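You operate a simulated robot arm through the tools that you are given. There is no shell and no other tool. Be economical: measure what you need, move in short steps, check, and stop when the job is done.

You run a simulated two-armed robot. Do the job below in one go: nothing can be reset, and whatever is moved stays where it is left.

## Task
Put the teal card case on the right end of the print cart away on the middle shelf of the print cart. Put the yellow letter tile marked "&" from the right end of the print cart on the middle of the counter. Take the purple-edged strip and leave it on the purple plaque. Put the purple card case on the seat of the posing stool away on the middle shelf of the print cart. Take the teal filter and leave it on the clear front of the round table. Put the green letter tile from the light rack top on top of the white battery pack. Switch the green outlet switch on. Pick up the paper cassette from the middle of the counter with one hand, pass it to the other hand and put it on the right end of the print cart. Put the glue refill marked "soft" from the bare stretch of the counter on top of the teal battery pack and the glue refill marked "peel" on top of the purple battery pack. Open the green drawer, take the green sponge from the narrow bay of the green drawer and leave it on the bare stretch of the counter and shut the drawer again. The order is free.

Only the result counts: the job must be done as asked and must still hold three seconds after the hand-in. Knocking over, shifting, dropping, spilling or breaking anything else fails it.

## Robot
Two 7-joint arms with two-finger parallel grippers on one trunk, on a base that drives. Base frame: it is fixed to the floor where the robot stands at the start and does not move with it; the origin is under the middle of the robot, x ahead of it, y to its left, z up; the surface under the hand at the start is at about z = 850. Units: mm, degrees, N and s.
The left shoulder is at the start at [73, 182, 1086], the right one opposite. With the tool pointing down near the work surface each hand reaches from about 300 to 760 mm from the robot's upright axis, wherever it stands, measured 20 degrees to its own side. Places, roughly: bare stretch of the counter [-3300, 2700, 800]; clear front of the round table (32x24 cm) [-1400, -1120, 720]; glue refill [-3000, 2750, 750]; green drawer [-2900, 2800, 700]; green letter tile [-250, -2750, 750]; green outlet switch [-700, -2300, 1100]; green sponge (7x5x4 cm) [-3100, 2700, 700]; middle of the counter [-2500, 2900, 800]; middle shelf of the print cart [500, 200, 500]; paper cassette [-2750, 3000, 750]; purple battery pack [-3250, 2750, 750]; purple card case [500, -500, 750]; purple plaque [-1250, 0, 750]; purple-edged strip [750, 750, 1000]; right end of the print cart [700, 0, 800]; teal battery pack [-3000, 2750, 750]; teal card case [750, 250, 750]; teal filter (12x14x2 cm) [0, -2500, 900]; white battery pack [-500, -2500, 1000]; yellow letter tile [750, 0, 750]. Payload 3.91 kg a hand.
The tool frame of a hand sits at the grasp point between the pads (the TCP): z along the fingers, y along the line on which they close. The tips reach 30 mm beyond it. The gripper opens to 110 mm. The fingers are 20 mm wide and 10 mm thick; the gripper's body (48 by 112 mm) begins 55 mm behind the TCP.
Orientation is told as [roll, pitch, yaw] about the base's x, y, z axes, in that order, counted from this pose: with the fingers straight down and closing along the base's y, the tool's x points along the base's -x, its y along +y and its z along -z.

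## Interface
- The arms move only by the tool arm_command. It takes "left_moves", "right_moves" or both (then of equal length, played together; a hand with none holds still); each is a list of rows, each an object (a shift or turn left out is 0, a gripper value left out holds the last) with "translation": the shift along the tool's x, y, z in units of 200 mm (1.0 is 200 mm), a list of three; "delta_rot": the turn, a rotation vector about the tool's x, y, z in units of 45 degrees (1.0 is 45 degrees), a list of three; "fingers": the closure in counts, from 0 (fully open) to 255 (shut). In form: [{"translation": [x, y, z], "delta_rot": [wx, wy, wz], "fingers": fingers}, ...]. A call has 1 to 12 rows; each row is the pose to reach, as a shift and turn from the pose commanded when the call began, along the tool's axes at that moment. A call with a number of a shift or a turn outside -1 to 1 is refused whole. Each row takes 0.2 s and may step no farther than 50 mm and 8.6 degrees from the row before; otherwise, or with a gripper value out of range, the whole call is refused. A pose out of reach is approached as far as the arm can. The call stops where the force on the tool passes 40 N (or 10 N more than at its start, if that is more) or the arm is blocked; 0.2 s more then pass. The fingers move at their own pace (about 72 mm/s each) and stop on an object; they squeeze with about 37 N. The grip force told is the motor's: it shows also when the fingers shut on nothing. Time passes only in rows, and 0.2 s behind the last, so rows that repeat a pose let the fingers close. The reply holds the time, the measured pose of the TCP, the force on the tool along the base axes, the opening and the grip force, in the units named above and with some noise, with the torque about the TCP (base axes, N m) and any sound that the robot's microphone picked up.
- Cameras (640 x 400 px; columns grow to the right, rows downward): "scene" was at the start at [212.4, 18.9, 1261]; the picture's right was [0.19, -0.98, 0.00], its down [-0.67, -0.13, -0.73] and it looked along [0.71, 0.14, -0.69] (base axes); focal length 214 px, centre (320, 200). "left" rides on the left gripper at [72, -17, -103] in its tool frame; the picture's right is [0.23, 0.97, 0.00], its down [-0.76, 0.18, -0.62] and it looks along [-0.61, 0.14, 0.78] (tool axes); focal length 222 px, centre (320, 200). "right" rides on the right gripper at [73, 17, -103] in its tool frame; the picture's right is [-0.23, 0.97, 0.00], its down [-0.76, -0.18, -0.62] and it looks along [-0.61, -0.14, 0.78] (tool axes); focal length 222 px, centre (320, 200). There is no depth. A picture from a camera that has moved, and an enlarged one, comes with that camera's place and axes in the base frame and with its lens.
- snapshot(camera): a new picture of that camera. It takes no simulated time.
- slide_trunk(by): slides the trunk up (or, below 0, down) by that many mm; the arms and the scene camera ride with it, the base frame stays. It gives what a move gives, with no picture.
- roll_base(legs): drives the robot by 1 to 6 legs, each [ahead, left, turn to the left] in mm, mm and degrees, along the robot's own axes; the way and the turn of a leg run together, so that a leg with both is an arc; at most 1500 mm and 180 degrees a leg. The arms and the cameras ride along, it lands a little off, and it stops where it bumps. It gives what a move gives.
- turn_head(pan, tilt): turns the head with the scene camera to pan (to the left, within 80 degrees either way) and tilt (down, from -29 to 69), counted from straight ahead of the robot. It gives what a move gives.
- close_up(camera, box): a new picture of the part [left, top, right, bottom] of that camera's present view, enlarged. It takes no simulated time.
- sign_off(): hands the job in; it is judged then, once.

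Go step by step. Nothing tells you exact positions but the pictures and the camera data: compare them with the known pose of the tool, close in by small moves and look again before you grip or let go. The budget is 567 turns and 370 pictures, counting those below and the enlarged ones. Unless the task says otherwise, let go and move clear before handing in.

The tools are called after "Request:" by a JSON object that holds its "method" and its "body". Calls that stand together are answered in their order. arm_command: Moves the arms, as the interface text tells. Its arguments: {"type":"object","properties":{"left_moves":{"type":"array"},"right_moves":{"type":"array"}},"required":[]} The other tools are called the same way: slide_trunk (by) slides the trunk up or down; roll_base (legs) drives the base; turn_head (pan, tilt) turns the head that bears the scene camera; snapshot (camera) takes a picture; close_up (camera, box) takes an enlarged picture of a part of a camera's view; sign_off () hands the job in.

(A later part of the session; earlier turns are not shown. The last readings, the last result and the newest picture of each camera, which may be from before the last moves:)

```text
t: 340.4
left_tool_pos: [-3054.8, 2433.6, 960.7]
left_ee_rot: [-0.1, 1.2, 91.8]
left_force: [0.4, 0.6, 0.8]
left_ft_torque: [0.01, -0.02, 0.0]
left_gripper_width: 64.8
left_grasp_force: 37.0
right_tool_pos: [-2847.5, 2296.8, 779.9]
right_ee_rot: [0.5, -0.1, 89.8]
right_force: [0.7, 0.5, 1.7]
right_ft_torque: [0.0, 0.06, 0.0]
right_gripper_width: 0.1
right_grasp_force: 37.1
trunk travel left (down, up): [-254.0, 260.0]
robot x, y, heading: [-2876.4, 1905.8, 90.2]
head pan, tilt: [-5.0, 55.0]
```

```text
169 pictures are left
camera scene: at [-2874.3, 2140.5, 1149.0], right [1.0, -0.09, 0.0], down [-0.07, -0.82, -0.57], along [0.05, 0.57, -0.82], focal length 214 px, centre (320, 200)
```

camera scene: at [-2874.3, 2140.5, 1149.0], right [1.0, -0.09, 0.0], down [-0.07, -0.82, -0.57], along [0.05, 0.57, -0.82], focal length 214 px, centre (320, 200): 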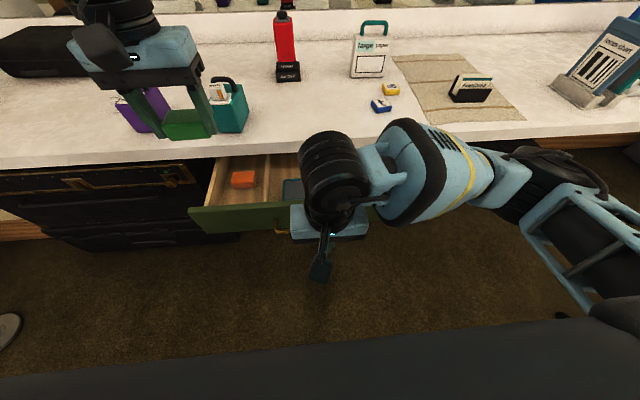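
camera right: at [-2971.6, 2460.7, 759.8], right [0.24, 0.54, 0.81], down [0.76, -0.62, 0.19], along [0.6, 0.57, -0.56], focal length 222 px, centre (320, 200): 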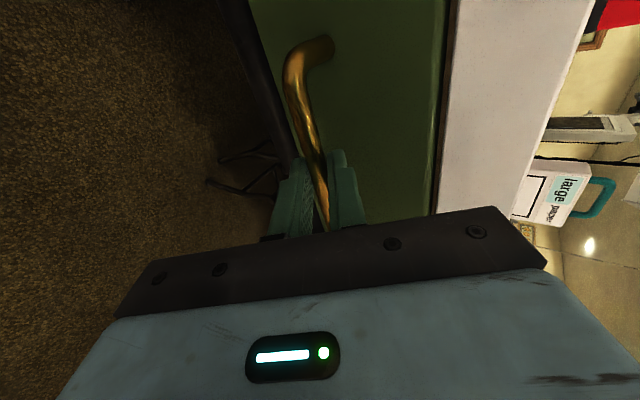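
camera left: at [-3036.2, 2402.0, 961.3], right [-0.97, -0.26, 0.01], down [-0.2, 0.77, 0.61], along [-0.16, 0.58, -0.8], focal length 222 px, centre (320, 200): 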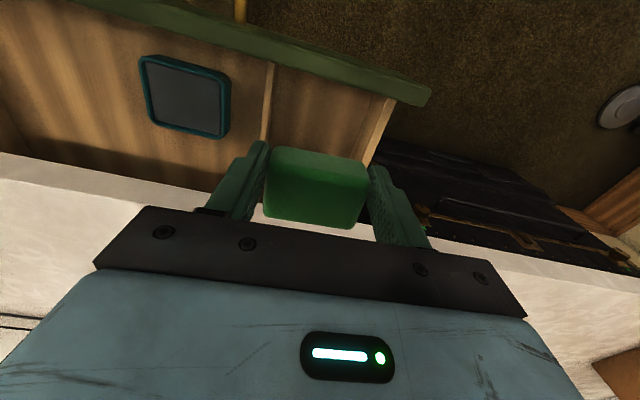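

Pushing straight down-handed would hit the counter edge, so I re-grip the handle in the tilted pose as before.

Request:
{"method": "arm_command", "body": {"right_moves": [{"delta_rot": [0, 0, 0.18], "fingers": 130}, {"delta_rot": [0, 0, 0.36]}, {"delta_rot": [0, 0, 0.54]}, {"delta_rot": [0, 0, 0.72]}, {"delta_rot": [0, 0, 0.9]}, {"delta_rot": [0, 0, 1]}]}}

Request:
{"method": "arm_command", "body": {"right_moves": [{"delta_rot": [0, 0, 0.18]}, {"delta_rot": [0, 0, 0.36]}, {"delta_rot": [0, 0, 0.54]}, {"delta_rot": [0, 0, 0.72]}, {"delta_rot": [0, 0, 0.9]}, {"delta_rot": [0, 0, 1]}]}}

Request:
{"method": "arm_command", "body": {"right_moves": [{"translation": [0.04, 0.05, 0], "delta_rot": [-0.18, 0, 0]}, {"translation": [0.08, 0.1, 0], "delta_rot": [-0.36, 0, 0]}, {"translation": [0.12, 0.2, 0], "delta_rot": [-0.54, 0, 0]}, {"translation": [0.16, 0.25, 0], "delta_rot": [-0.72, 0, 0]}, {"translation": [0.2, 0.3, 0], "delta_rot": [-0.9, 0, 0]}, {"translation": [0.24, 0.3, 0], "delta_rot": [-1, 0, 0]}]}}

Request:
{"method": "snapshot", "body": {"camera": "right"}}

```text
t: 341.8
left_tool_pos: [-3055.2, 2435.2, 957.8]
left_ee_rot: [-0.1, 1.3, 91.9]
left_force: [0.8, -0.2, -0.8]
left_ft_torque: [-0.01, 0.01, -0.04]
left_gripper_width: 64.7
left_grasp_force: 36.9
right_tool_pos: [-2849.0, 2296.5, 778.8]
right_ee_rot: [0.5, 0.4, 44.8]
right_force: [0.7, 0.1, -0.3]
right_ft_torque: [0.0, 0.0, 0.04]
right_gripper_width: 53.9
right_grasp_force: 0.0
trunk travel left (down, up): [-254.0, 260.0]
robot x, y, heading: [-2879.8, 1904.3, 90.1]
head pan, tilt: [-5.0, 55.0]
```

```text
t: 343.1
left_tool_pos: [-3054.5, 2434.6, 959.4]
left_ee_rot: [-0.1, 1.2, 91.8]
left_force: [0.5, 0.8, -0.9]
left_ft_torque: [-0.01, 0.05, 0.04]
left_gripper_width: 64.5
left_grasp_force: 36.9
right_tool_pos: [-2847.2, 2296.9, 779.9]
right_ee_rot: [0.0, 0.4, -0.3]
right_force: [0.8, 0.6, 0.1]
right_ft_torque: [0.01, 0.02, 0.01]
right_gripper_width: 53.8
right_grasp_force: 0.0
trunk travel left (down, up): [-254.0, 260.0]
robot x, y, heading: [-2877.6, 1909.1, 90.2]
head pan, tilt: [-5.0, 55.0]
```

```text
t: 344.6
left_tool_pos: [-3056.0, 2434.6, 958.2]
left_ee_rot: [-0.1, 1.2, 91.8]
left_force: [-0.6, 0.1, 0.1]
left_ft_torque: [-0.04, -0.05, 0.0]
left_gripper_width: 64.7
left_grasp_force: 37.3
right_tool_pos: [-2897.6, 2358.3, 778.9]
right_ee_rot: [45.2, 0.5, -0.2]
right_force: [0.1, 0.4, 1.0]
right_ft_torque: [-0.01, -0.03, 0.01]
right_gripper_width: 53.8
right_grasp_force: 0.1
trunk travel left (down, up): [-254.0, 260.0]
robot x, y, heading: [-2881.1, 1907.4, 90.1]
head pan, tilt: [-5.0, 55.0]
```

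```text
168 pictures are left
camera right: at [-2968.8, 2297.0, 865.5], right [0.24, 0.69, 0.69], down [0.76, -0.57, 0.31], along [0.6, 0.45, -0.66], focal length 222 px, centre (320, 200)
```

right: 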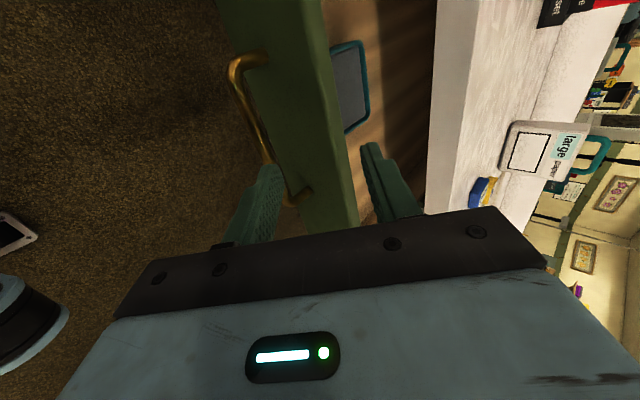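

Request:
{"method": "roll_base", "body": {"legs": [[-65, 0, 0]]}}

Request:
{"method": "arm_command", "body": {"right_moves": [{"translation": [0, -0.08, 0.08], "delta_rot": [-0.1, 0, 0]}, {"translation": [0, -0.17, 0.17], "delta_rot": [-0.2, 0, 0]}, {"translation": [0, -0.17, 0.17], "delta_rot": [-0.25, 0, 0]}]}}

Request:
{"method": "snapshot", "body": {"camera": "right"}}

```text
t: 345.5
left_tool_pos: [-3055.5, 2369.3, 959.4]
left_ee_rot: [-0.1, 1.2, 91.8]
left_force: [-0.4, -0.6, 0.5]
left_ft_torque: [0.04, -0.01, 0.0]
left_gripper_width: 64.7
left_grasp_force: 36.9
right_tool_pos: [-2896.0, 2291.6, 779.5]
right_ee_rot: [45.1, 0.4, -0.2]
right_force: [-1.0, -0.6, 0.1]
right_ft_torque: [0.0, -0.04, -0.01]
right_gripper_width: 53.8
right_grasp_force: 0.0
trunk travel left (down, up): [-254.0, 260.0]
robot x, y, heading: [-2880.3, 1843.1, 90.1]
head pan, tilt: [-5.0, 55.0]
```

```text
t: 346.3
left_tool_pos: [-3056.3, 2370.4, 957.6]
left_ee_rot: [-0.1, 1.1, 91.8]
left_force: [-0.5, -1.3, -0.7]
left_ft_torque: [0.05, 0.03, 0.01]
left_gripper_width: 64.7
left_grasp_force: 36.6
right_tool_pos: [-2898.0, 2291.7, 732.1]
right_ee_rot: [56.4, 0.6, -0.1]
right_force: [-0.5, 0.5, -0.4]
right_ft_torque: [-0.02, 0.01, 0.01]
right_gripper_width: 53.8
right_grasp_force: 0.1
trunk travel left (down, up): [-254.0, 260.0]
robot x, y, heading: [-2878.9, 1844.4, 90.0]
head pan, tilt: [-5.0, 55.0]
```

```text
167 pictures are left
camera right: at [-2969.2, 2216.6, 803.7], right [0.24, 0.54, 0.81], down [0.76, -0.62, 0.19], along [0.6, 0.57, -0.56], focal length 222 px, centre (320, 200)
```

right: 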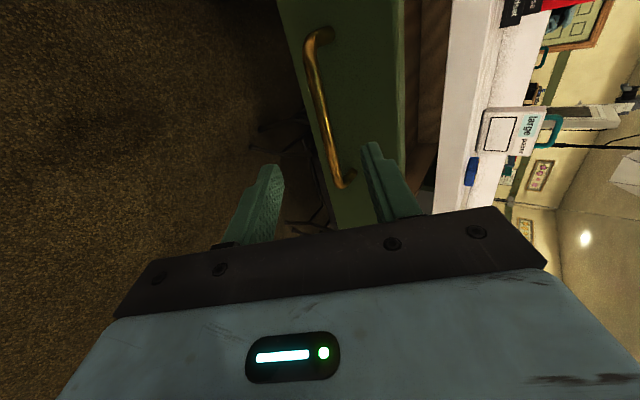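

Request:
{"method": "arm_command", "body": {"right_moves": [{"translation": [0, 0.02, 0.2]}, {"translation": [0, 0.02, 0.4]}, {"translation": [0, 0.02, 0.45]}]}}

Request:
{"method": "snapshot", "body": {"camera": "right"}}

```text
t: 347.1
left_tool_pos: [-3055.3, 2369.6, 959.3]
left_ee_rot: [-0.1, 1.3, 91.8]
left_force: [0.6, 0.3, -0.2]
left_ft_torque: [0.02, -0.02, 0.0]
left_gripper_width: 64.4
left_grasp_force: 36.9
right_tool_pos: [-2897.1, 2368.8, 684.3]
right_ee_rot: [56.3, 0.5, -0.2]
right_force: [-0.1, 0.2, -0.6]
right_ft_torque: [-0.01, -0.03, -0.02]
right_gripper_width: 53.9
right_grasp_force: 0.1
trunk travel left (down, up): [-254.0, 260.0]
robot x, y, heading: [-2883.4, 1842.5, 90.1]
head pan, tilt: [-5.0, 55.0]
```

```text
166 pictures are left
camera right: at [-2969.2, 2293.7, 757.2], right [0.24, 0.54, 0.81], down [0.76, -0.62, 0.19], along [0.6, 0.57, -0.56], focal length 222 px, centre (320, 200)
```

right: 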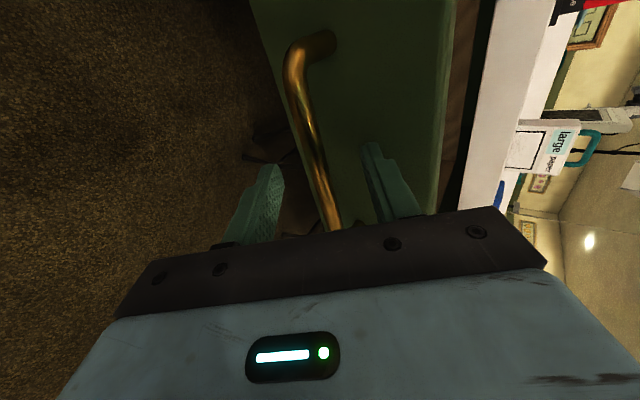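

Bar is between the fingers. Grip and push the drawer shut by driving forward (left hand with the sponge is above the packs' height; I lift it a bit more first).

Request:
{"method": "arm_command", "body": {"right_moves": [{"fingers": 255}, {"fingers": 255}, {"fingers": 255}, {"fingers": 255}], "left_moves": [{"translation": [0, 0, -0.15]}, {"translation": [0, 0, -0.3]}, {"translation": [0, 0, -0.45]}, {"translation": [0, 0, -0.45]}]}}

Request:
{"method": "roll_base", "body": {"legs": [[195, 0, 0]]}}

Request:
{"method": "snapshot", "body": {"camera": "right"}}

```text
t: 348.1
left_tool_pos: [-3064.5, 2365.6, 1046.5]
left_ee_rot: [0.0, 1.2, 91.8]
left_force: [-0.3, -0.1, 0.4]
left_ft_torque: [-0.03, 0.02, -0.01]
left_gripper_width: 64.6
left_grasp_force: 36.7
left hand out of reach, approached as far as the arm can: row 3, 4
right_tool_pos: [-2896.7, 2368.4, 686.6]
right_ee_rot: [56.4, 0.5, -0.3]
right_force: [1.3, -0.2, 8.6]
right_ft_torque: [0.14, -0.72, 0.46]
right_gripper_width: 11.8
right_grasp_force: 44.7
trunk travel left (down, up): [-254.0, 260.0]
robot x, y, heading: [-2875.9, 1844.6, 90.3]
head pan, tilt: [-5.0, 55.0]
```

```text
t: 349.7
left_tool_pos: [-3063.5, 2558.7, 1046.4]
left_ee_rot: [0.1, 1.2, 91.9]
left_force: [0.1, 0.8, -0.3]
left_ft_torque: [-0.02, 0.0, -0.01]
left_gripper_width: 64.8
left_grasp_force: 37.0
right_tool_pos: [-2896.6, 2561.1, 686.2]
right_ee_rot: [56.4, 0.5, -0.2]
right_force: [11.7, -1.6, 17.0]
right_ft_torque: [0.22, -0.98, -0.02]
right_gripper_width: 11.8
right_grasp_force: 45.0
trunk travel left (down, up): [-254.0, 260.0]
robot x, y, heading: [-2880.8, 2043.6, 90.2]
head pan, tilt: [-5.0, 55.0]
```

```text
165 pictures are left
camera right: at [-2969.4, 2486.7, 758.0], right [0.24, 0.54, 0.81], down [0.76, -0.62, 0.19], along [0.6, 0.57, -0.56], focal length 222 px, centre (320, 200)
```

right: 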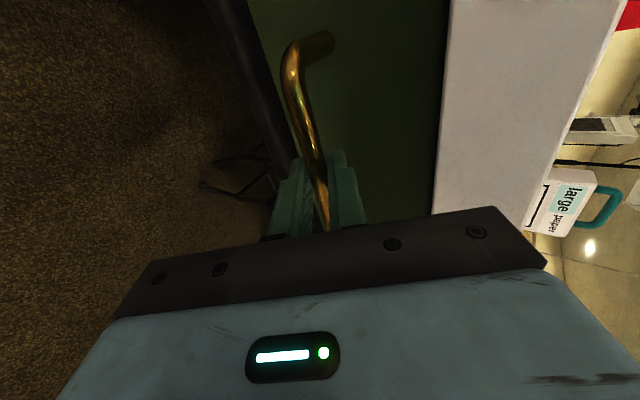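

Request:
{"method": "roll_base", "body": {"legs": [[14, 0, 0]]}}

Request:
{"method": "arm_command", "body": {"right_moves": [{"translation": [0, 0.014, 0.021]}, {"translation": [0, 0.014, 0.021]}]}}

Request:
{"method": "snapshot", "body": {"camera": "right"}}

```text
t: 350.6
left_tool_pos: [-3064.8, 2574.2, 1044.7]
left_ee_rot: [-0.1, 1.4, 91.7]
left_force: [0.5, 0.2, -0.6]
left_ft_torque: [-0.01, 0.01, 0.02]
left_gripper_width: 64.6
left_grasp_force: 37.5
right_tool_pos: [-2897.0, 2576.2, 685.6]
right_ee_rot: [56.3, 0.2, 0.0]
right_force: [0.4, 1.7, -1.5]
right_ft_torque: [0.01, -0.22, 0.41]
right_gripper_width: 11.8
right_grasp_force: 44.8
trunk travel left (down, up): [-254.0, 260.0]
robot x, y, heading: [-2879.3, 2055.3, 90.3]
head pan, tilt: [-5.0, 55.0]
stopped in leg 1: the force on the tool passed its limit at 43 N (the readings are from after the stop); the commanded pose is now the measured one
```

```text
t: 351.2
left_tool_pos: [-3064.7, 2571.2, 1045.8]
left_ee_rot: [0.0, 1.1, 91.7]
left_force: [-0.2, 0.2, -0.6]
left_ft_torque: [0.02, -0.03, 0.03]
left_gripper_width: 65.1
left_grasp_force: 37.5
right_tool_pos: [-2896.3, 2576.7, 685.8]
right_ee_rot: [56.1, 0.2, -0.1]
right_force: [5.2, -29.2, 1.9]
right_ft_torque: [-0.21, -1.0, -0.69]
right_gripper_width: 11.6
right_grasp_force: 44.4
trunk travel left (down, up): [-254.0, 260.0]
robot x, y, heading: [-2880.4, 2053.3, 90.1]
head pan, tilt: [-5.0, 55.0]
```

```text
164 pictures are left
camera right: at [-2969.6, 2501.4, 758.0], right [0.23, 0.54, 0.81], down [0.76, -0.62, 0.2], along [0.61, 0.57, -0.56], focal length 222 px, centre (320, 200)
```

right: 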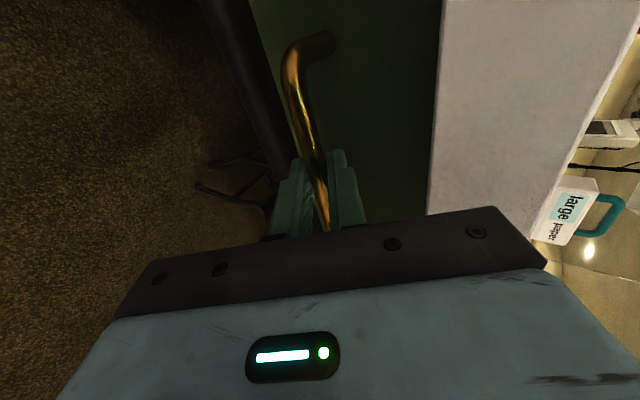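

Drawer is fully shut (firm stop). Release and withdraw.

Request:
{"method": "arm_command", "body": {"right_moves": [{"translation": [0, -0.007, -0.01], "fingers": 120}, {"translation": [0, -0.007, -0.01], "fingers": 120}, {"translation": [0, -0.007, -0.01], "fingers": 120}, {"translation": [0, 0, -0.2]}, {"translation": [0, 0, -0.4]}, {"translation": [0, 0.05, -0.6]}, {"translation": [0, 0.1, -0.8]}]}}

Request:
{"method": "snapshot", "body": {"camera": "right"}}

```text
t: 352.9
left_tool_pos: [-3065.4, 2572.8, 1046.2]
left_ee_rot: [-0.2, 1.3, 92.0]
left_force: [0.3, 0.2, -0.2]
left_ft_torque: [0.01, -0.01, -0.01]
left_gripper_width: 64.4
left_grasp_force: 36.6
right_tool_pos: [-2898.6, 2456.5, 792.2]
right_ee_rot: [56.4, 0.1, -0.1]
right_force: [-0.4, 0.1, -0.6]
right_ft_torque: [0.01, 0.02, 0.01]
right_gripper_width: 58.2
right_grasp_force: 0.1
trunk travel left (down, up): [-254.0, 260.0]
robot x, y, heading: [-2879.0, 2051.3, 89.9]
head pan, tilt: [-5.0, 55.0]
```

```text
163 pictures are left
camera right: at [-2971.8, 2381.6, 864.4], right [0.23, 0.54, 0.81], down [0.76, -0.62, 0.2], along [0.61, 0.57, -0.55], focal length 222 px, centre (320, 200)
```

right: 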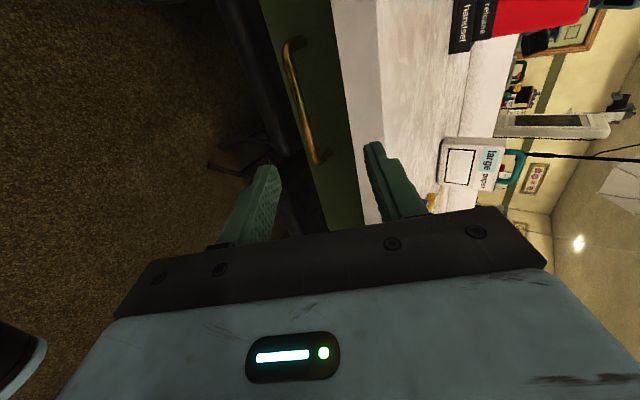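

Now I fold the right hand back to fingers-down, then carry the sponge left.

Request:
{"method": "arm_command", "body": {"right_moves": [{"translation": [0, 0.05, -0.1], "delta_rot": [0.18, 0, 0]}, {"translation": [0, 0.1, -0.2], "delta_rot": [0.36, 0, 0]}, {"translation": [0, 0.15, -0.3], "delta_rot": [0.54, 0, 0]}, {"translation": [0, 0.15, -0.4], "delta_rot": [0.72, 0, 0]}, {"translation": [0, 0.15, -0.5], "delta_rot": [0.9, 0, 0]}, {"translation": [0, 0.15, -0.5], "delta_rot": [1, 0, 0]}]}}

Request:
{"method": "arm_command", "body": {"right_moves": [{"delta_rot": [0.125, 0, -0.12]}, {"delta_rot": [0.25, 0, -0.24]}, {"delta_rot": [0.25, 0, -0.42]}, {"delta_rot": [0.25, 0, -0.6]}, {"delta_rot": [0.25, 0, -0.78]}, {"delta_rot": [0.25, 0, -0.96]}]}}

Request:
{"method": "slide_trunk", "body": {"by": 100}}

Request:
{"method": "roll_base", "body": {"legs": [[0, 320, 0]]}}

Request:
{"method": "turn_head", "body": {"pan": 15, "tilt": 45}}

Request:
{"method": "snapshot", "body": {"camera": "scene"}}

```text
t: 354.2
left_tool_pos: [-3065.6, 2574.2, 1044.4]
left_ee_rot: [0.0, 1.3, 91.9]
left_force: [0.0, 0.6, -1.7]
left_ft_torque: [-0.02, 0.01, -0.03]
left_gripper_width: 64.9
left_grasp_force: 36.7
right_tool_pos: [-2896.1, 2392.3, 873.4]
right_ee_rot: [11.2, 0.3, -0.1]
right_force: [-0.5, -0.5, 0.6]
right_ft_torque: [0.02, -0.01, 0.0]
right_gripper_width: 58.3
right_grasp_force: 0.0
trunk travel left (down, up): [-254.0, 260.0]
robot x, y, heading: [-2878.8, 2050.7, 90.3]
head pan, tilt: [-5.0, 55.0]
```

```text
t: 355.6
left_tool_pos: [-3066.7, 2573.7, 1045.2]
left_ee_rot: [0.0, 1.3, 91.9]
left_force: [0.7, 0.3, 0.0]
left_ft_torque: [0.03, 0.01, 0.03]
left_gripper_width: 64.6
left_grasp_force: 36.7
right_tool_pos: [-2896.2, 2391.5, 872.3]
right_ee_rot: [-1.8, -3.4, 43.0]
right_force: [-0.1, -0.4, -0.3]
right_ft_torque: [-0.03, 0.0, -0.04]
right_gripper_width: 58.6
right_grasp_force: 0.0
trunk travel left (down, up): [-254.0, 260.0]
robot x, y, heading: [-2879.1, 2054.0, 90.0]
head pan, tilt: [-5.0, 55.0]
```

```text
t: 357.0
left_tool_pos: [-3067.1, 2560.1, 1168.2]
left_ee_rot: [-0.3, -2.0, 92.1]
left_force: [0.1, 0.6, -0.3]
left_ft_torque: [0.02, 0.01, 0.04]
left_gripper_width: 64.4
left_grasp_force: 36.6
right_tool_pos: [-2898.3, 2392.2, 972.0]
right_ee_rot: [-1.8, -3.5, 42.8]
right_force: [0.5, 0.0, -0.6]
right_ft_torque: [0.01, 0.01, 0.02]
right_gripper_width: 58.1
right_grasp_force: 0.0
trunk travel left (down, up): [-354.0, 160.0]
robot x, y, heading: [-2879.5, 2058.0, 90.2]
head pan, tilt: [-5.0, 55.0]
```

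```text
t: 360.4
left_tool_pos: [-3386.6, 2560.4, 1167.9]
left_ee_rot: [-0.2, -2.1, 91.9]
left_force: [1.1, 0.1, 0.7]
left_ft_torque: [-0.03, 0.02, 0.0]
left_gripper_width: 64.7
left_grasp_force: 36.4
right_tool_pos: [-3218.2, 2392.9, 971.9]
right_ee_rot: [-1.8, -3.5, 42.6]
right_force: [0.7, 0.0, -0.5]
right_ft_torque: [-0.04, -0.04, 0.0]
right_gripper_width: 58.2
right_grasp_force: 0.0
trunk travel left (down, up): [-354.0, 160.0]
robot x, y, heading: [-3201.7, 2054.4, 90.1]
head pan, tilt: [-5.0, 55.0]
```

```text
t: 361.2
left_tool_pos: [-3387.4, 2562.0, 1168.0]
left_ee_rot: [-0.2, -2.0, 91.9]
left_force: [0.2, -0.4, -0.7]
left_ft_torque: [-0.02, 0.02, 0.01]
left_gripper_width: 64.5
left_grasp_force: 36.8
right_tool_pos: [-3218.6, 2390.0, 971.6]
right_ee_rot: [-1.8, -3.5, 42.6]
right_force: [0.0, 0.5, -0.6]
right_ft_torque: [-0.01, -0.01, -0.05]
right_gripper_width: 58.1
right_grasp_force: 0.0
trunk travel left (down, up): [-354.0, 160.0]
robot x, y, heading: [-3198.1, 2054.3, 89.9]
head pan, tilt: [15.0, 45.0]
```

```text
162 pictures are left
camera scene: at [-3223.1, 2264.0, 1263.2], right [0.97, 0.26, 0.0], down [0.18, -0.68, -0.71], along [-0.18, 0.68, -0.71], focal length 214 px, centre (320, 200)
```

scene: 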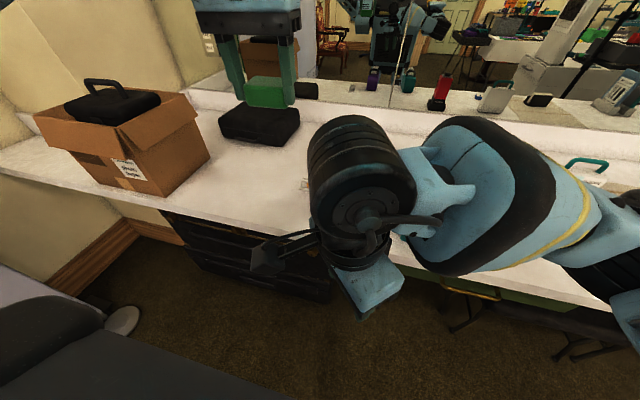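

Request:
{"method": "arm_command", "body": {"left_moves": [{"translation": [-0.15, 0, 0.15], "delta_rot": [0, 0.04, 0]}, {"translation": [-0.3, 0, 0.3], "delta_rot": [0, 0.04, 0]}, {"translation": [-0.45, 0, 0.45], "delta_rot": [0, 0.04, 0]}, {"translation": [-0.6, 0, 0.6], "delta_rot": [0, 0.04, 0]}, {"translation": [-0.64, 0, 0.8], "delta_rot": [0, 0.04, 0]}, {"translation": [-0.64, 0, 1.0], "delta_rot": [0, 0.04, 0]}]}}

Request:
{"method": "snapshot", "body": {"camera": "left"}}

```text
t: 362.6
left_tool_pos: [-3416.6, 2659.9, 948.6]
left_ee_rot: [-0.3, -0.2, 92.0]
left_force: [-0.3, 0.6, 0.2]
left_ft_torque: [-0.08, -0.01, -0.01]
left_gripper_width: 64.7
left_grasp_force: 37.7
left hand out of reach, approached as far as the arm can: row 1, 2, 3, 4, 5, 6
right_tool_pos: [-3218.0, 2394.1, 970.3]
right_ee_rot: [-1.9, -3.6, 42.7]
right_force: [0.2, 0.8, -0.8]
right_ft_torque: [-0.05, 0.03, -0.01]
right_gripper_width: 58.2
right_grasp_force: 0.0
trunk travel left (down, up): [-354.0, 160.0]
robot x, y, heading: [-3201.3, 2054.6, 90.2]
head pan, tilt: [15.0, 45.0]
```

```text
161 pictures are left
camera left: at [-3396.7, 2589.0, 1051.2], right [-0.97, -0.26, -0.01], down [-0.21, 0.75, 0.63], along [-0.16, 0.61, -0.78], focal length 222 px, centre (320, 200)
```

left: 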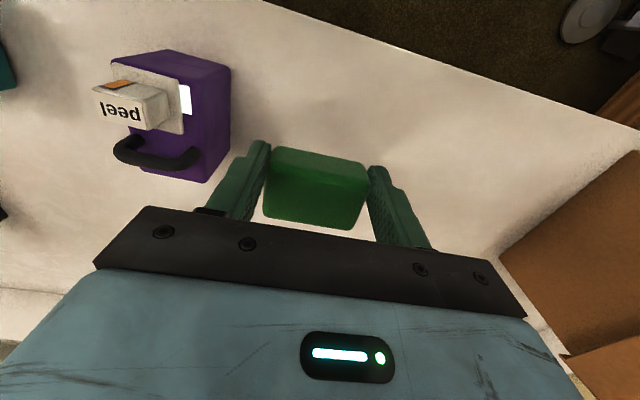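

Request:
{"method": "slide_trunk", "body": {"by": -110}}

Request:
{"method": "slide_trunk", "body": {"by": -10}}

Request:
{"method": "snapshot", "body": {"camera": "left"}}

```text
t: 364.0
left_tool_pos: [-3416.3, 2653.8, 839.6]
left_ee_rot: [-0.3, -0.2, 91.9]
left_force: [0.3, -0.7, 0.1]
left_ft_torque: [-0.01, 0.01, 0.02]
left_gripper_width: 64.6
left_grasp_force: 37.2
right_tool_pos: [-3217.2, 2392.2, 863.1]
right_ee_rot: [-1.7, -3.5, 42.8]
right_force: [0.6, 0.1, 0.7]
right_ft_torque: [0.02, 0.0, 0.0]
right_gripper_width: 58.1
right_grasp_force: 0.1
trunk travel left (down, up): [-244.0, 270.0]
robot x, y, heading: [-3203.4, 2053.8, 89.9]
head pan, tilt: [15.0, 45.0]
```

```text
t: 364.6
left_tool_pos: [-3416.7, 2654.9, 828.7]
left_ee_rot: [-0.3, -0.3, 92.0]
left_force: [0.4, 0.3, 0.0]
left_ft_torque: [0.0, 0.0, 0.01]
left_gripper_width: 64.7
left_grasp_force: 37.0
right_tool_pos: [-3217.6, 2392.4, 852.7]
right_ee_rot: [-1.8, -3.4, 42.7]
right_force: [-0.3, 0.3, 0.0]
right_ft_torque: [0.01, -0.01, -0.01]
right_gripper_width: 58.3
right_grasp_force: 0.0
trunk travel left (down, up): [-234.0, 280.0]
robot x, y, heading: [-3201.5, 2055.3, 89.6]
head pan, tilt: [15.0, 45.0]
```

```text
160 pictures are left
camera left: at [-3396.5, 2584.1, 931.0], right [-0.97, -0.26, -0.01], down [-0.21, 0.75, 0.63], along [-0.16, 0.61, -0.78], focal length 222 px, centre (320, 200)
```

left: 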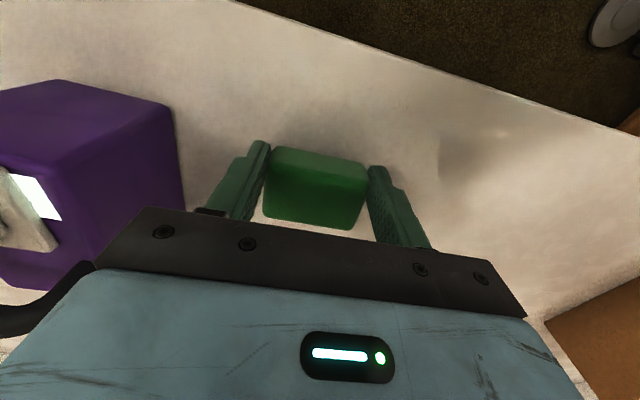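

Request:
{"method": "slide_trunk", "body": {"by": -6}}

Request:
{"method": "slide_trunk", "body": {"by": -5}}

```text
t: 365.2
left_tool_pos: [-3416.8, 2655.8, 822.4]
left_ee_rot: [-0.3, -0.4, 91.9]
left_force: [-0.4, 0.4, -0.3]
left_ft_torque: [0.02, 0.02, 0.0]
left_gripper_width: 64.5
left_grasp_force: 36.8
right_tool_pos: [-3216.9, 2392.4, 846.9]
right_ee_rot: [-1.8, -3.5, 42.7]
right_force: [-0.5, 0.3, -0.9]
right_ft_torque: [0.04, 0.02, -0.03]
right_gripper_width: 58.1
right_grasp_force: 0.1
trunk travel left (down, up): [-228.0, 286.0]
robot x, y, heading: [-3201.6, 2051.4, 90.0]
head pan, tilt: [15.0, 45.0]
```

```text
t: 365.7
left_tool_pos: [-3416.2, 2655.7, 818.6]
left_ee_rot: [-0.3, -0.4, 91.9]
left_force: [-1.1, -0.6, 3.2]
left_ft_torque: [-0.05, 0.12, -0.03]
left_gripper_width: 64.4
left_grasp_force: 37.5
right_tool_pos: [-3218.1, 2391.6, 841.0]
right_ee_rot: [-1.9, -3.5, 42.7]
right_force: [0.1, -0.2, -0.2]
right_ft_torque: [-0.02, 0.02, 0.02]
right_gripper_width: 58.0
right_grasp_force: 0.0
trunk travel left (down, up): [-223.0, 291.0]
robot x, y, heading: [-3198.3, 2050.6, 89.7]
head pan, tilt: [15.0, 45.0]
```

Touching. Release and raise.

Request:
{"method": "arm_command", "body": {"left_moves": [{"fingers": 70}, {"fingers": 70}, {"fingers": 70}]}}

Request:
{"method": "slide_trunk", "body": {"by": 150}}

Request:
{"method": "snapshot", "body": {"camera": "left"}}

```text
t: 366.5
left_tool_pos: [-3416.4, 2655.7, 818.0]
left_ee_rot: [-0.3, -0.3, 91.9]
left_force: [-0.2, -0.1, -0.3]
left_ft_torque: [0.02, 0.01, -0.01]
left_gripper_width: 79.6
left_grasp_force: 0.1
right_tool_pos: [-3217.9, 2391.4, 840.4]
right_ee_rot: [-1.8, -3.5, 42.6]
right_force: [-0.1, -0.2, 1.0]
right_ft_torque: [0.02, 0.0, 0.0]
right_gripper_width: 58.1
right_grasp_force: 0.0
trunk travel left (down, up): [-223.0, 291.0]
robot x, y, heading: [-3200.7, 2050.3, 90.0]
head pan, tilt: [15.0, 45.0]
```

```text
t: 368.2
left_tool_pos: [-3417.0, 2654.5, 967.2]
left_ee_rot: [-0.2, -0.1, 91.9]
left_force: [0.5, -0.1, 0.3]
left_ft_torque: [0.01, 0.01, 0.0]
left_gripper_width: 79.7
left_grasp_force: 0.1
right_tool_pos: [-3217.0, 2392.0, 989.9]
right_ee_rot: [-1.8, -3.5, 42.7]
right_force: [-0.3, -0.2, -0.7]
right_ft_torque: [0.01, -0.03, 0.01]
right_gripper_width: 57.9
right_grasp_force: 0.1
trunk travel left (down, up): [-373.0, 141.0]
robot x, y, heading: [-3200.3, 2056.8, 89.9]
head pan, tilt: [15.0, 45.0]
```

```text
159 pictures are left
camera left: at [-3396.9, 2584.1, 1069.3], right [-0.97, -0.26, -0.01], down [-0.21, 0.75, 0.63], along [-0.16, 0.61, -0.78], focal length 222 px, centre (320, 200)
```

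left: 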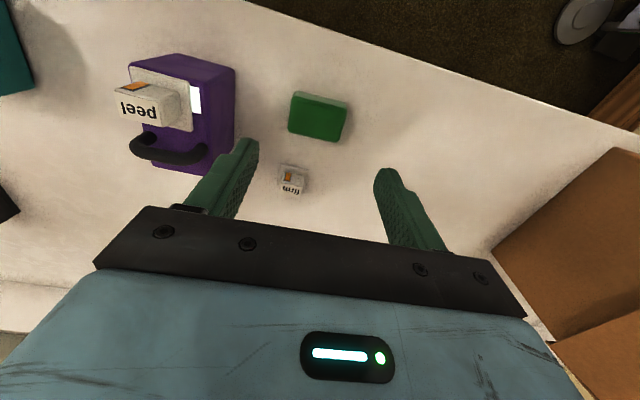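

The sponge lies on the counter. Next, the paper cassette; I raise, and move right in front of it.

Request:
{"method": "slide_trunk", "body": {"by": 90}}

Request:
{"method": "arm_command", "body": {"left_moves": [{"translation": [0.2, -0.1, 0]}, {"translation": [0.4, -0.2, 0]}, {"translation": [0.6, -0.3, 0]}, {"translation": [0.8, -0.3, 0]}, {"translation": [0.95, -0.3, 0]}], "right_moves": [{"translation": [0, 0, 0], "delta_rot": [0, 0.07, -0.16]}, {"delta_rot": [0, 0.07, -0.32]}, {"delta_rot": [0, 0.07, -0.48]}, {"delta_rot": [0, 0.07, -0.64]}, {"delta_rot": [0, 0.07, -0.8]}]}}

Request:
{"method": "roll_base", "body": {"legs": [[0, -430, 0]]}}

Request:
{"method": "turn_head", "body": {"pan": -10, "tilt": 40}}

Request:
{"method": "snapshot", "body": {"camera": "scene"}}

Request:
{"method": "close_up", "body": {"camera": "scene", "box": [300, 100, 420, 200]}}

```text
t: 369.5
left_tool_pos: [-3417.1, 2643.8, 1161.9]
left_ee_rot: [-0.7, -10.6, 91.9]
left_force: [-1.2, 0.2, 0.3]
left_ft_torque: [-0.03, 0.0, -0.03]
left_gripper_width: 79.7
left_grasp_force: 0.0
right_tool_pos: [-3217.2, 2392.0, 1080.1]
right_ee_rot: [-1.8, -3.4, 42.7]
right_force: [-1.1, 1.2, -1.4]
right_ft_torque: [-0.02, 0.02, 0.0]
right_gripper_width: 57.8
right_grasp_force: 0.0
trunk travel left (down, up): [-463.0, 51.0]
robot x, y, heading: [-3203.0, 2049.7, 90.0]
head pan, tilt: [15.0, 45.0]
```

```text
t: 370.7
left_tool_pos: [-3351.5, 2457.5, 1129.5]
left_ee_rot: [-0.7, -10.6, 92.2]
left_force: [0.4, 0.0, 0.5]
left_ft_torque: [0.03, -0.02, 0.02]
left_gripper_width: 79.8
left_grasp_force: 0.1
right_tool_pos: [-3217.9, 2391.9, 1081.7]
right_ee_rot: [-2.7, 1.1, 78.7]
right_force: [-0.2, 0.5, 0.5]
right_ft_torque: [0.0, -0.03, -0.04]
right_gripper_width: 58.1
right_grasp_force: 0.0
trunk travel left (down, up): [-463.0, 51.0]
robot x, y, heading: [-3200.8, 2049.9, 89.8]
head pan, tilt: [15.0, 45.0]
```

```text
t: 375.0
left_tool_pos: [-2922.7, 2459.4, 1128.8]
left_ee_rot: [-0.8, -10.5, 91.9]
left_force: [-0.1, -0.2, -0.3]
left_ft_torque: [0.0, 0.0, 0.0]
left_gripper_width: 79.6
left_grasp_force: 0.1
right_tool_pos: [-2789.8, 2391.4, 1080.9]
right_ee_rot: [-2.7, 1.0, 78.4]
right_force: [-0.3, -0.7, -0.1]
right_ft_torque: [0.0, -0.01, 0.02]
right_gripper_width: 58.3
right_grasp_force: 0.1
trunk travel left (down, up): [-463.0, 51.0]
robot x, y, heading: [-2776.9, 2052.5, 89.9]
head pan, tilt: [15.0, 45.0]
```

```text
t: 375.9
left_tool_pos: [-2922.4, 2457.4, 1129.0]
left_ee_rot: [-0.8, -10.6, 91.9]
left_force: [0.2, 0.9, -0.4]
left_ft_torque: [0.0, -0.03, -0.01]
left_gripper_width: 79.7
left_grasp_force: 0.0
right_tool_pos: [-2790.0, 2391.8, 1081.0]
right_ee_rot: [-2.6, 1.1, 78.3]
right_force: [0.0, 0.9, -0.8]
right_ft_torque: [-0.04, 0.0, -0.03]
right_gripper_width: 58.0
right_grasp_force: 0.1
trunk travel left (down, up): [-463.0, 51.0]
robot x, y, heading: [-2775.0, 2048.7, 89.9]
head pan, tilt: [-10.0, 40.0]
```

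```text
158 pictures are left
camera scene: at [-2759.7, 2210.7, 1397.4], right [0.98, -0.17, 0.0], down [-0.11, -0.63, -0.77], along [0.13, 0.75, -0.64], focal length 214 px, centre (320, 200)
```

scene: 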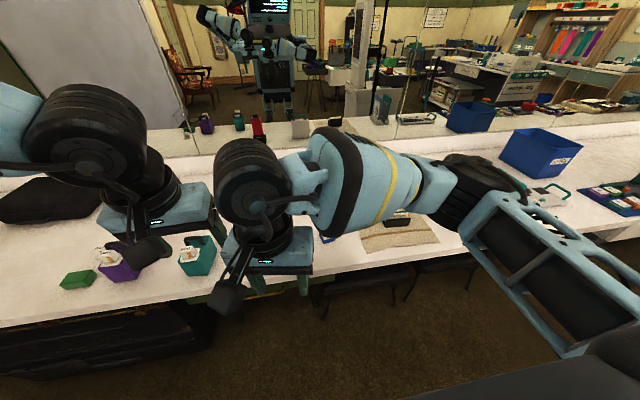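

```text
4.00 times, centred on (360, 150) of scene
camera zoom: at [-2759.7, 2210.7, 1397.4], right [0.98, -0.17, 0.0], down [-0.11, -0.63, -0.77], along [0.13, 0.75, -0.64], focal length 858 px, centre (160, 400)
```

zoom: 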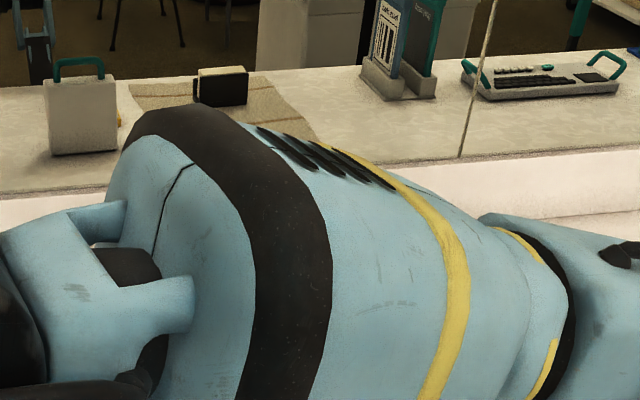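

Request:
{"method": "arm_command", "body": {"right_moves": [{"translation": [0, -0.2, 0], "delta_rot": [-0.05, 0, -0.13]}, {"translation": [0.05, -0.42, 0], "delta_rot": [-0.05, 0, -0.26]}, {"translation": [0.1, -0.64, 0], "delta_rot": [-0.05, 0, -0.26]}, {"translation": [0.15, -0.86, 0], "delta_rot": [-0.05, 0, -0.26]}], "left_moves": [{"translation": [0.05, 0.15, 0], "delta_rot": [0, 0.1, 0]}, {"translation": [0.1, 0.3, 0], "delta_rot": [0, 0.2, 0]}, {"translation": [0.15, 0.45, 0], "delta_rot": [0, 0.23, 0]}, {"translation": [0.2, 0.5, 0], "delta_rot": [0, 0.23, 0]}]}}

Request:
{"method": "turn_head", "body": {"pan": -5, "tilt": 40}}

Request:
{"method": "snapshot", "body": {"camera": "scene"}}

Request:
{"method": "snapshot", "body": {"camera": "right"}}

```text
t: 376.9
left_tool_pos: [-3020.5, 2414.8, 1121.3]
left_ee_rot: [-0.6, -0.4, 91.9]
left_force: [0.4, -0.5, -0.2]
left_ft_torque: [0.02, -0.02, -0.02]
left_gripper_width: 79.6
left_grasp_force: 0.1
right_tool_pos: [-2626.1, 2324.9, 1088.6]
right_ee_rot: [0.0, 1.3, 90.0]
right_force: [-0.1, 0.6, 0.0]
right_ft_torque: [-0.01, 0.03, 0.04]
right_gripper_width: 57.7
right_grasp_force: 0.0
trunk travel left (down, up): [-463.0, 51.0]
robot x, y, heading: [-2771.4, 2050.9, 90.1]
head pan, tilt: [-10.0, 40.0]
```

```text
t: 377.5
left_tool_pos: [-3021.4, 2415.9, 1119.6]
left_ee_rot: [-0.7, -0.4, 91.8]
left_force: [0.2, -0.6, 0.5]
left_ft_torque: [-0.02, -0.01, -0.01]
left_gripper_width: 79.7
left_grasp_force: 0.1
right_tool_pos: [-2627.0, 2325.9, 1090.3]
right_ee_rot: [-0.1, 1.3, 90.1]
right_force: [-0.6, -0.2, 0.0]
right_ft_torque: [-0.01, 0.0, 0.02]
right_gripper_width: 58.2
right_grasp_force: 0.1
trunk travel left (down, up): [-463.0, 51.0]
robot x, y, heading: [-2776.9, 2053.6, 89.8]
head pan, tilt: [-5.0, 40.0]
```

```text
156 pictures are left
camera scene: at [-2767.0, 2211.8, 1397.4], right [1.0, -0.09, 0.0], down [-0.06, -0.64, -0.77], along [0.07, 0.76, -0.64], focal length 214 px, centre (320, 200)
```

scene: 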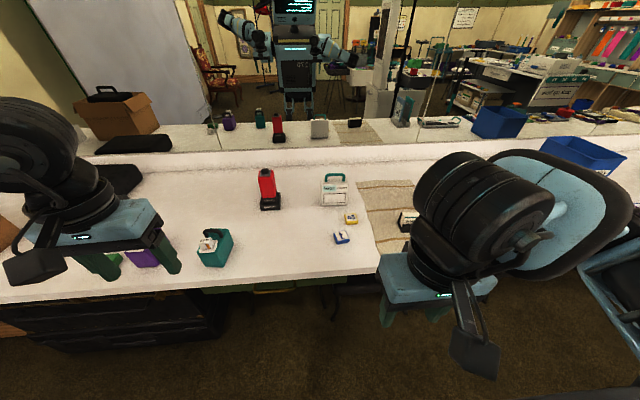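

```text
155 pictures are left
camera right: at [-2645.0, 2257.7, 1194.1], right [-0.97, 0.22, -0.01], down [0.18, 0.78, 0.6], along [0.14, 0.59, -0.8], focal length 222 px, centre (320, 200)
```

right: 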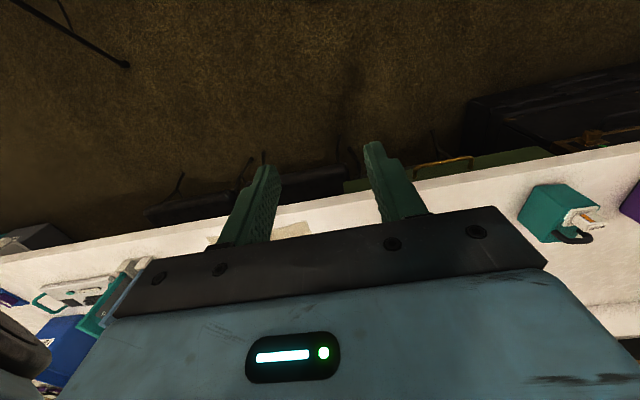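

Request:
{"method": "close_up", "body": {"camera": "scene", "box": [290, 160, 400, 250]}}

```text
4.44 times, centred on (345, 205) of scene
camera zoom: at [-2767.0, 2211.8, 1397.4], right [1.0, -0.09, 0.0], down [-0.06, -0.64, -0.77], along [0.07, 0.76, -0.64], focal length 953 px, centre (209, 178)
```

zoom: 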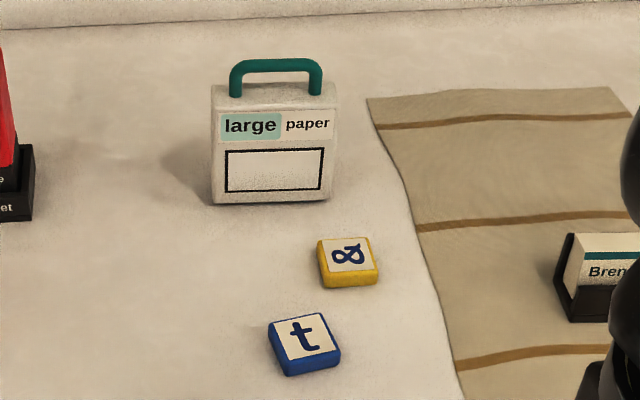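

The cassette is about 112 wide, 39 deep, 112 tall (top 891, handle to 931), centred near [-2644,2922]. I'll turn the right gripper so it closes front-to-back, then drive in.

Request:
{"method": "arm_command", "body": {"right_moves": [{"delta_rot": [0, 0, 0.18], "fingers": 0}, {"delta_rot": [0, 0, 0.36]}, {"delta_rot": [0, 0, 0.54]}, {"delta_rot": [0, 0, 0.72]}, {"delta_rot": [0, 0, 0.9]}, {"delta_rot": [0, 0, 1]}]}}

Request:
{"method": "arm_command", "body": {"right_moves": [{"delta_rot": [0, 0, 0.18]}, {"delta_rot": [0, 0, 0.36]}, {"delta_rot": [0, 0, 0.54]}, {"delta_rot": [0, 0, 0.72]}, {"delta_rot": [0, 0, 0.9]}, {"delta_rot": [0, 0, 1]}]}}

Request:
{"method": "roll_base", "body": {"legs": [[200, 0, 0]]}}

Request:
{"method": "snapshot", "body": {"camera": "right"}}

```text
t: 378.9
left_tool_pos: [-3021.5, 2416.2, 1119.6]
left_ee_rot: [-0.7, -0.2, 91.7]
left_force: [0.2, 0.3, -0.4]
left_ft_torque: [-0.02, -0.04, 0.01]
left_gripper_width: 79.7
left_grasp_force: 0.0
right_tool_pos: [-2626.2, 2326.8, 1090.4]
right_ee_rot: [-1.1, 0.9, 45.0]
right_force: [0.4, 0.9, 0.3]
right_ft_torque: [0.01, 0.04, -0.01]
right_gripper_width: 109.8
right_grasp_force: 0.1
trunk travel left (down, up): [-463.0, 51.0]
robot x, y, heading: [-2773.5, 2051.4, 89.9]
head pan, tilt: [-5.0, 40.0]
```

```text
t: 380.3
left_tool_pos: [-3022.2, 2416.9, 1119.2]
left_ee_rot: [-0.8, -0.3, 91.8]
left_force: [0.9, -0.6, 0.3]
left_ft_torque: [0.0, 0.0, 0.02]
left_gripper_width: 79.6
left_grasp_force: 0.0
right_tool_pos: [-2627.7, 2327.5, 1089.6]
right_ee_rot: [-1.4, -0.1, 0.0]
right_force: [-0.3, -1.0, -0.2]
right_ft_torque: [-0.01, 0.01, -0.02]
right_gripper_width: 109.9
right_grasp_force: 0.0
trunk travel left (down, up): [-463.0, 51.0]
robot x, y, heading: [-2773.8, 2051.2, 90.0]
head pan, tilt: [-5.0, 40.0]
```

```text
t: 381.9
left_tool_pos: [-3021.1, 2615.0, 1119.7]
left_ee_rot: [-0.7, -0.2, 91.9]
left_force: [0.5, -0.3, -0.2]
left_ft_torque: [-0.03, 0.01, 0.0]
left_gripper_width: 80.1
left_grasp_force: 0.0
right_tool_pos: [-2626.7, 2528.1, 1088.9]
right_ee_rot: [-1.4, 0.1, 0.2]
right_force: [-0.2, 0.5, -0.2]
right_ft_torque: [0.01, -0.03, 0.01]
right_gripper_width: 110.1
right_grasp_force: 0.1
trunk travel left (down, up): [-463.0, 51.0]
robot x, y, heading: [-2774.1, 2252.2, 90.0]
head pan, tilt: [-5.0, 40.0]
```

```text
153 pictures are left
camera right: at [-2700.6, 2548.3, 1192.3], right [0.22, 0.97, -0.02], down [0.76, -0.16, 0.63], along [0.61, -0.16, -0.78], focal length 222 px, centre (320, 200)
```

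right: 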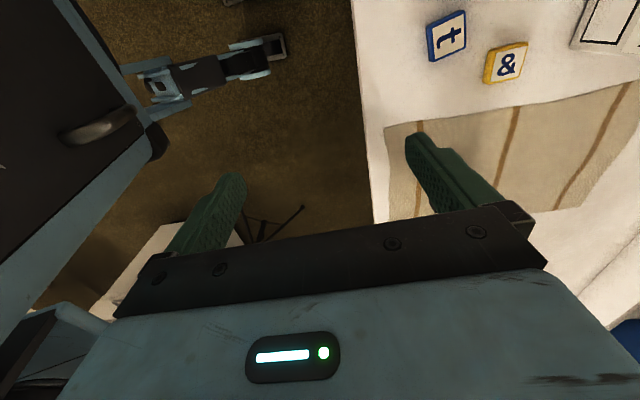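

Request:
{"method": "arm_command", "body": {"right_moves": [{"translation": [0, 0.23, 0.05]}, {"translation": [0.03, 0.46, 0.1]}, {"translation": [0.06, 0.7, 0.15]}, {"translation": [0.09, 0.93, 0.2]}]}}

Request:
{"method": "arm_command", "body": {"right_moves": [{"translation": [0, 0.22, 0.03]}, {"translation": [0, 0.45, 0.06]}, {"translation": [0, 0.7, 0.09]}]}}

Request:
{"method": "snapshot", "body": {"camera": "right"}}

```text
t: 382.9
left_tool_pos: [-3023.0, 2616.2, 1119.7]
left_ee_rot: [-0.7, -0.3, 91.9]
left_force: [0.5, 0.1, 0.6]
left_ft_torque: [-0.01, -0.05, 0.0]
left_gripper_width: 79.6
left_grasp_force: 0.1
right_tool_pos: [-2646.9, 2713.9, 1044.5]
right_ee_rot: [-1.5, -0.1, 0.2]
right_force: [-0.5, -0.1, 0.3]
right_ft_torque: [-0.01, 0.02, 0.0]
right_gripper_width: 110.1
right_grasp_force: 0.0
trunk travel left (down, up): [-463.0, 51.0]
robot x, y, heading: [-2777.2, 2253.1, 89.9]
head pan, tilt: [-5.0, 40.0]
```

```text
refused: row 3 steps farther than a row can; nothing moved
```

```text
152 pictures are left
camera right: at [-2719.7, 2734.4, 1146.2], right [0.22, 0.97, -0.02], down [0.76, -0.16, 0.63], along [0.61, -0.16, -0.78], focal length 222 px, centre (320, 200)
```

right: 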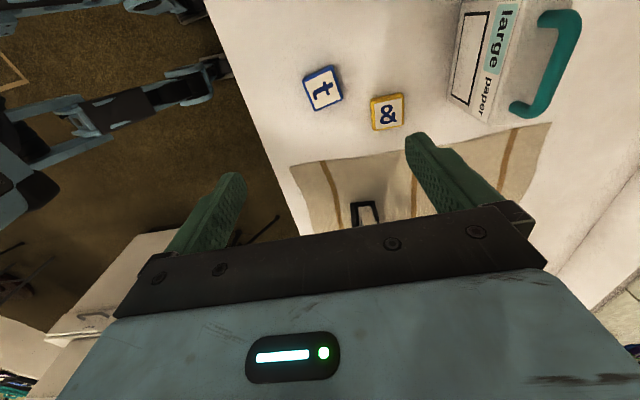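

Request:
{"method": "arm_command", "body": {"right_moves": [{"translation": [0, 0.22, 0]}, {"translation": [0, 0.44, 0]}, {"translation": [0, 0.66, 0]}, {"translation": [0, 0.88, 0]}, {"translation": [0, 1.0, 0]}]}}

Request:
{"method": "snapshot", "body": {"camera": "right"}}

```text
t: 384.1
left_tool_pos: [-3023.0, 2616.2, 1120.4]
left_ee_rot: [-0.7, -0.4, 91.8]
left_force: [0.0, -0.5, -0.6]
left_ft_torque: [0.0, 0.01, 0.0]
left_gripper_width: 79.5
left_grasp_force: 0.1
right_tool_pos: [-2648.5, 2912.9, 1040.1]
right_ee_rot: [-1.3, -0.1, 0.4]
right_force: [0.0, -0.5, 0.0]
right_ft_torque: [-0.02, -0.04, 0.0]
right_gripper_width: 109.9
right_grasp_force: 0.2
trunk travel left (down, up): [-463.0, 51.0]
robot x, y, heading: [-2776.3, 2250.7, 89.5]
head pan, tilt: [-5.0, 40.0]
```

```text
151 pictures are left
camera right: at [-2721.7, 2932.3, 1143.0], right [0.22, 0.98, -0.02], down [0.76, -0.16, 0.63], along [0.61, -0.16, -0.78], focal length 222 px, centre (320, 200)
```

right: 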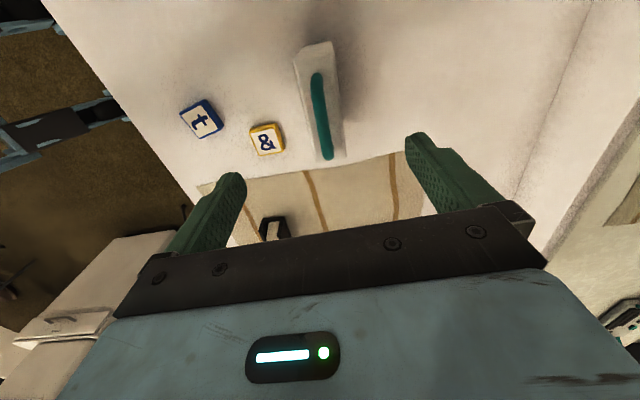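

Aligned with the handle. I lower over the cassette.

Request:
{"method": "arm_command", "body": {"right_moves": [{"translation": [0, 0, 0.2]}, {"translation": [0, 0, 0.4]}, {"translation": [0, 0, 0.55]}]}}

Request:
{"method": "snapshot", "body": {"camera": "right"}}

Request:
{"method": "close_up", "body": {"camera": "scene", "box": [290, 130, 430, 230]}}

```text
t: 384.9
left_tool_pos: [-3022.3, 2616.9, 1120.5]
left_ee_rot: [-0.8, -0.3, 91.9]
left_force: [-0.8, -0.6, -0.2]
left_ft_torque: [0.01, -0.02, 0.0]
left_gripper_width: 79.7
left_grasp_force: 0.1
right_tool_pos: [-2647.3, 2910.5, 929.5]
right_ee_rot: [-1.4, 0.0, 0.3]
right_force: [0.4, 0.3, -0.4]
right_ft_torque: [0.0, 0.02, 0.0]
right_gripper_width: 109.9
right_grasp_force: 0.0
trunk travel left (down, up): [-463.0, 51.0]
robot x, y, heading: [-2777.7, 2253.0, 89.9]
head pan, tilt: [-5.0, 40.0]
```

```text
150 pictures are left
camera right: at [-2720.1, 2930.6, 1032.1], right [0.22, 0.97, -0.02], down [0.76, -0.16, 0.63], along [0.61, -0.16, -0.78], focal length 222 px, centre (320, 200)
```

right: 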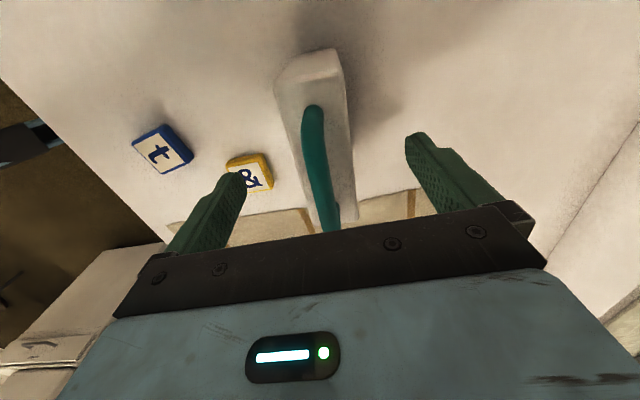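

```text
4.00 times, centred on (360, 180) of scene
camera zoom: at [-2767.3, 2412.2, 1397.4], right [1.0, -0.09, 0.0], down [-0.06, -0.64, -0.77], along [0.07, 0.76, -0.64], focal length 858 px, centre (160, 280)
```

zoom: 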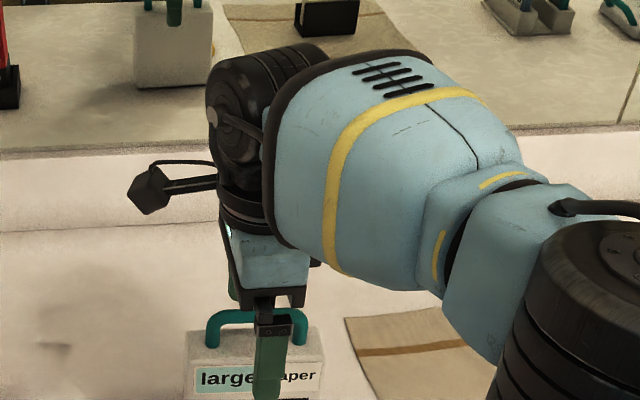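

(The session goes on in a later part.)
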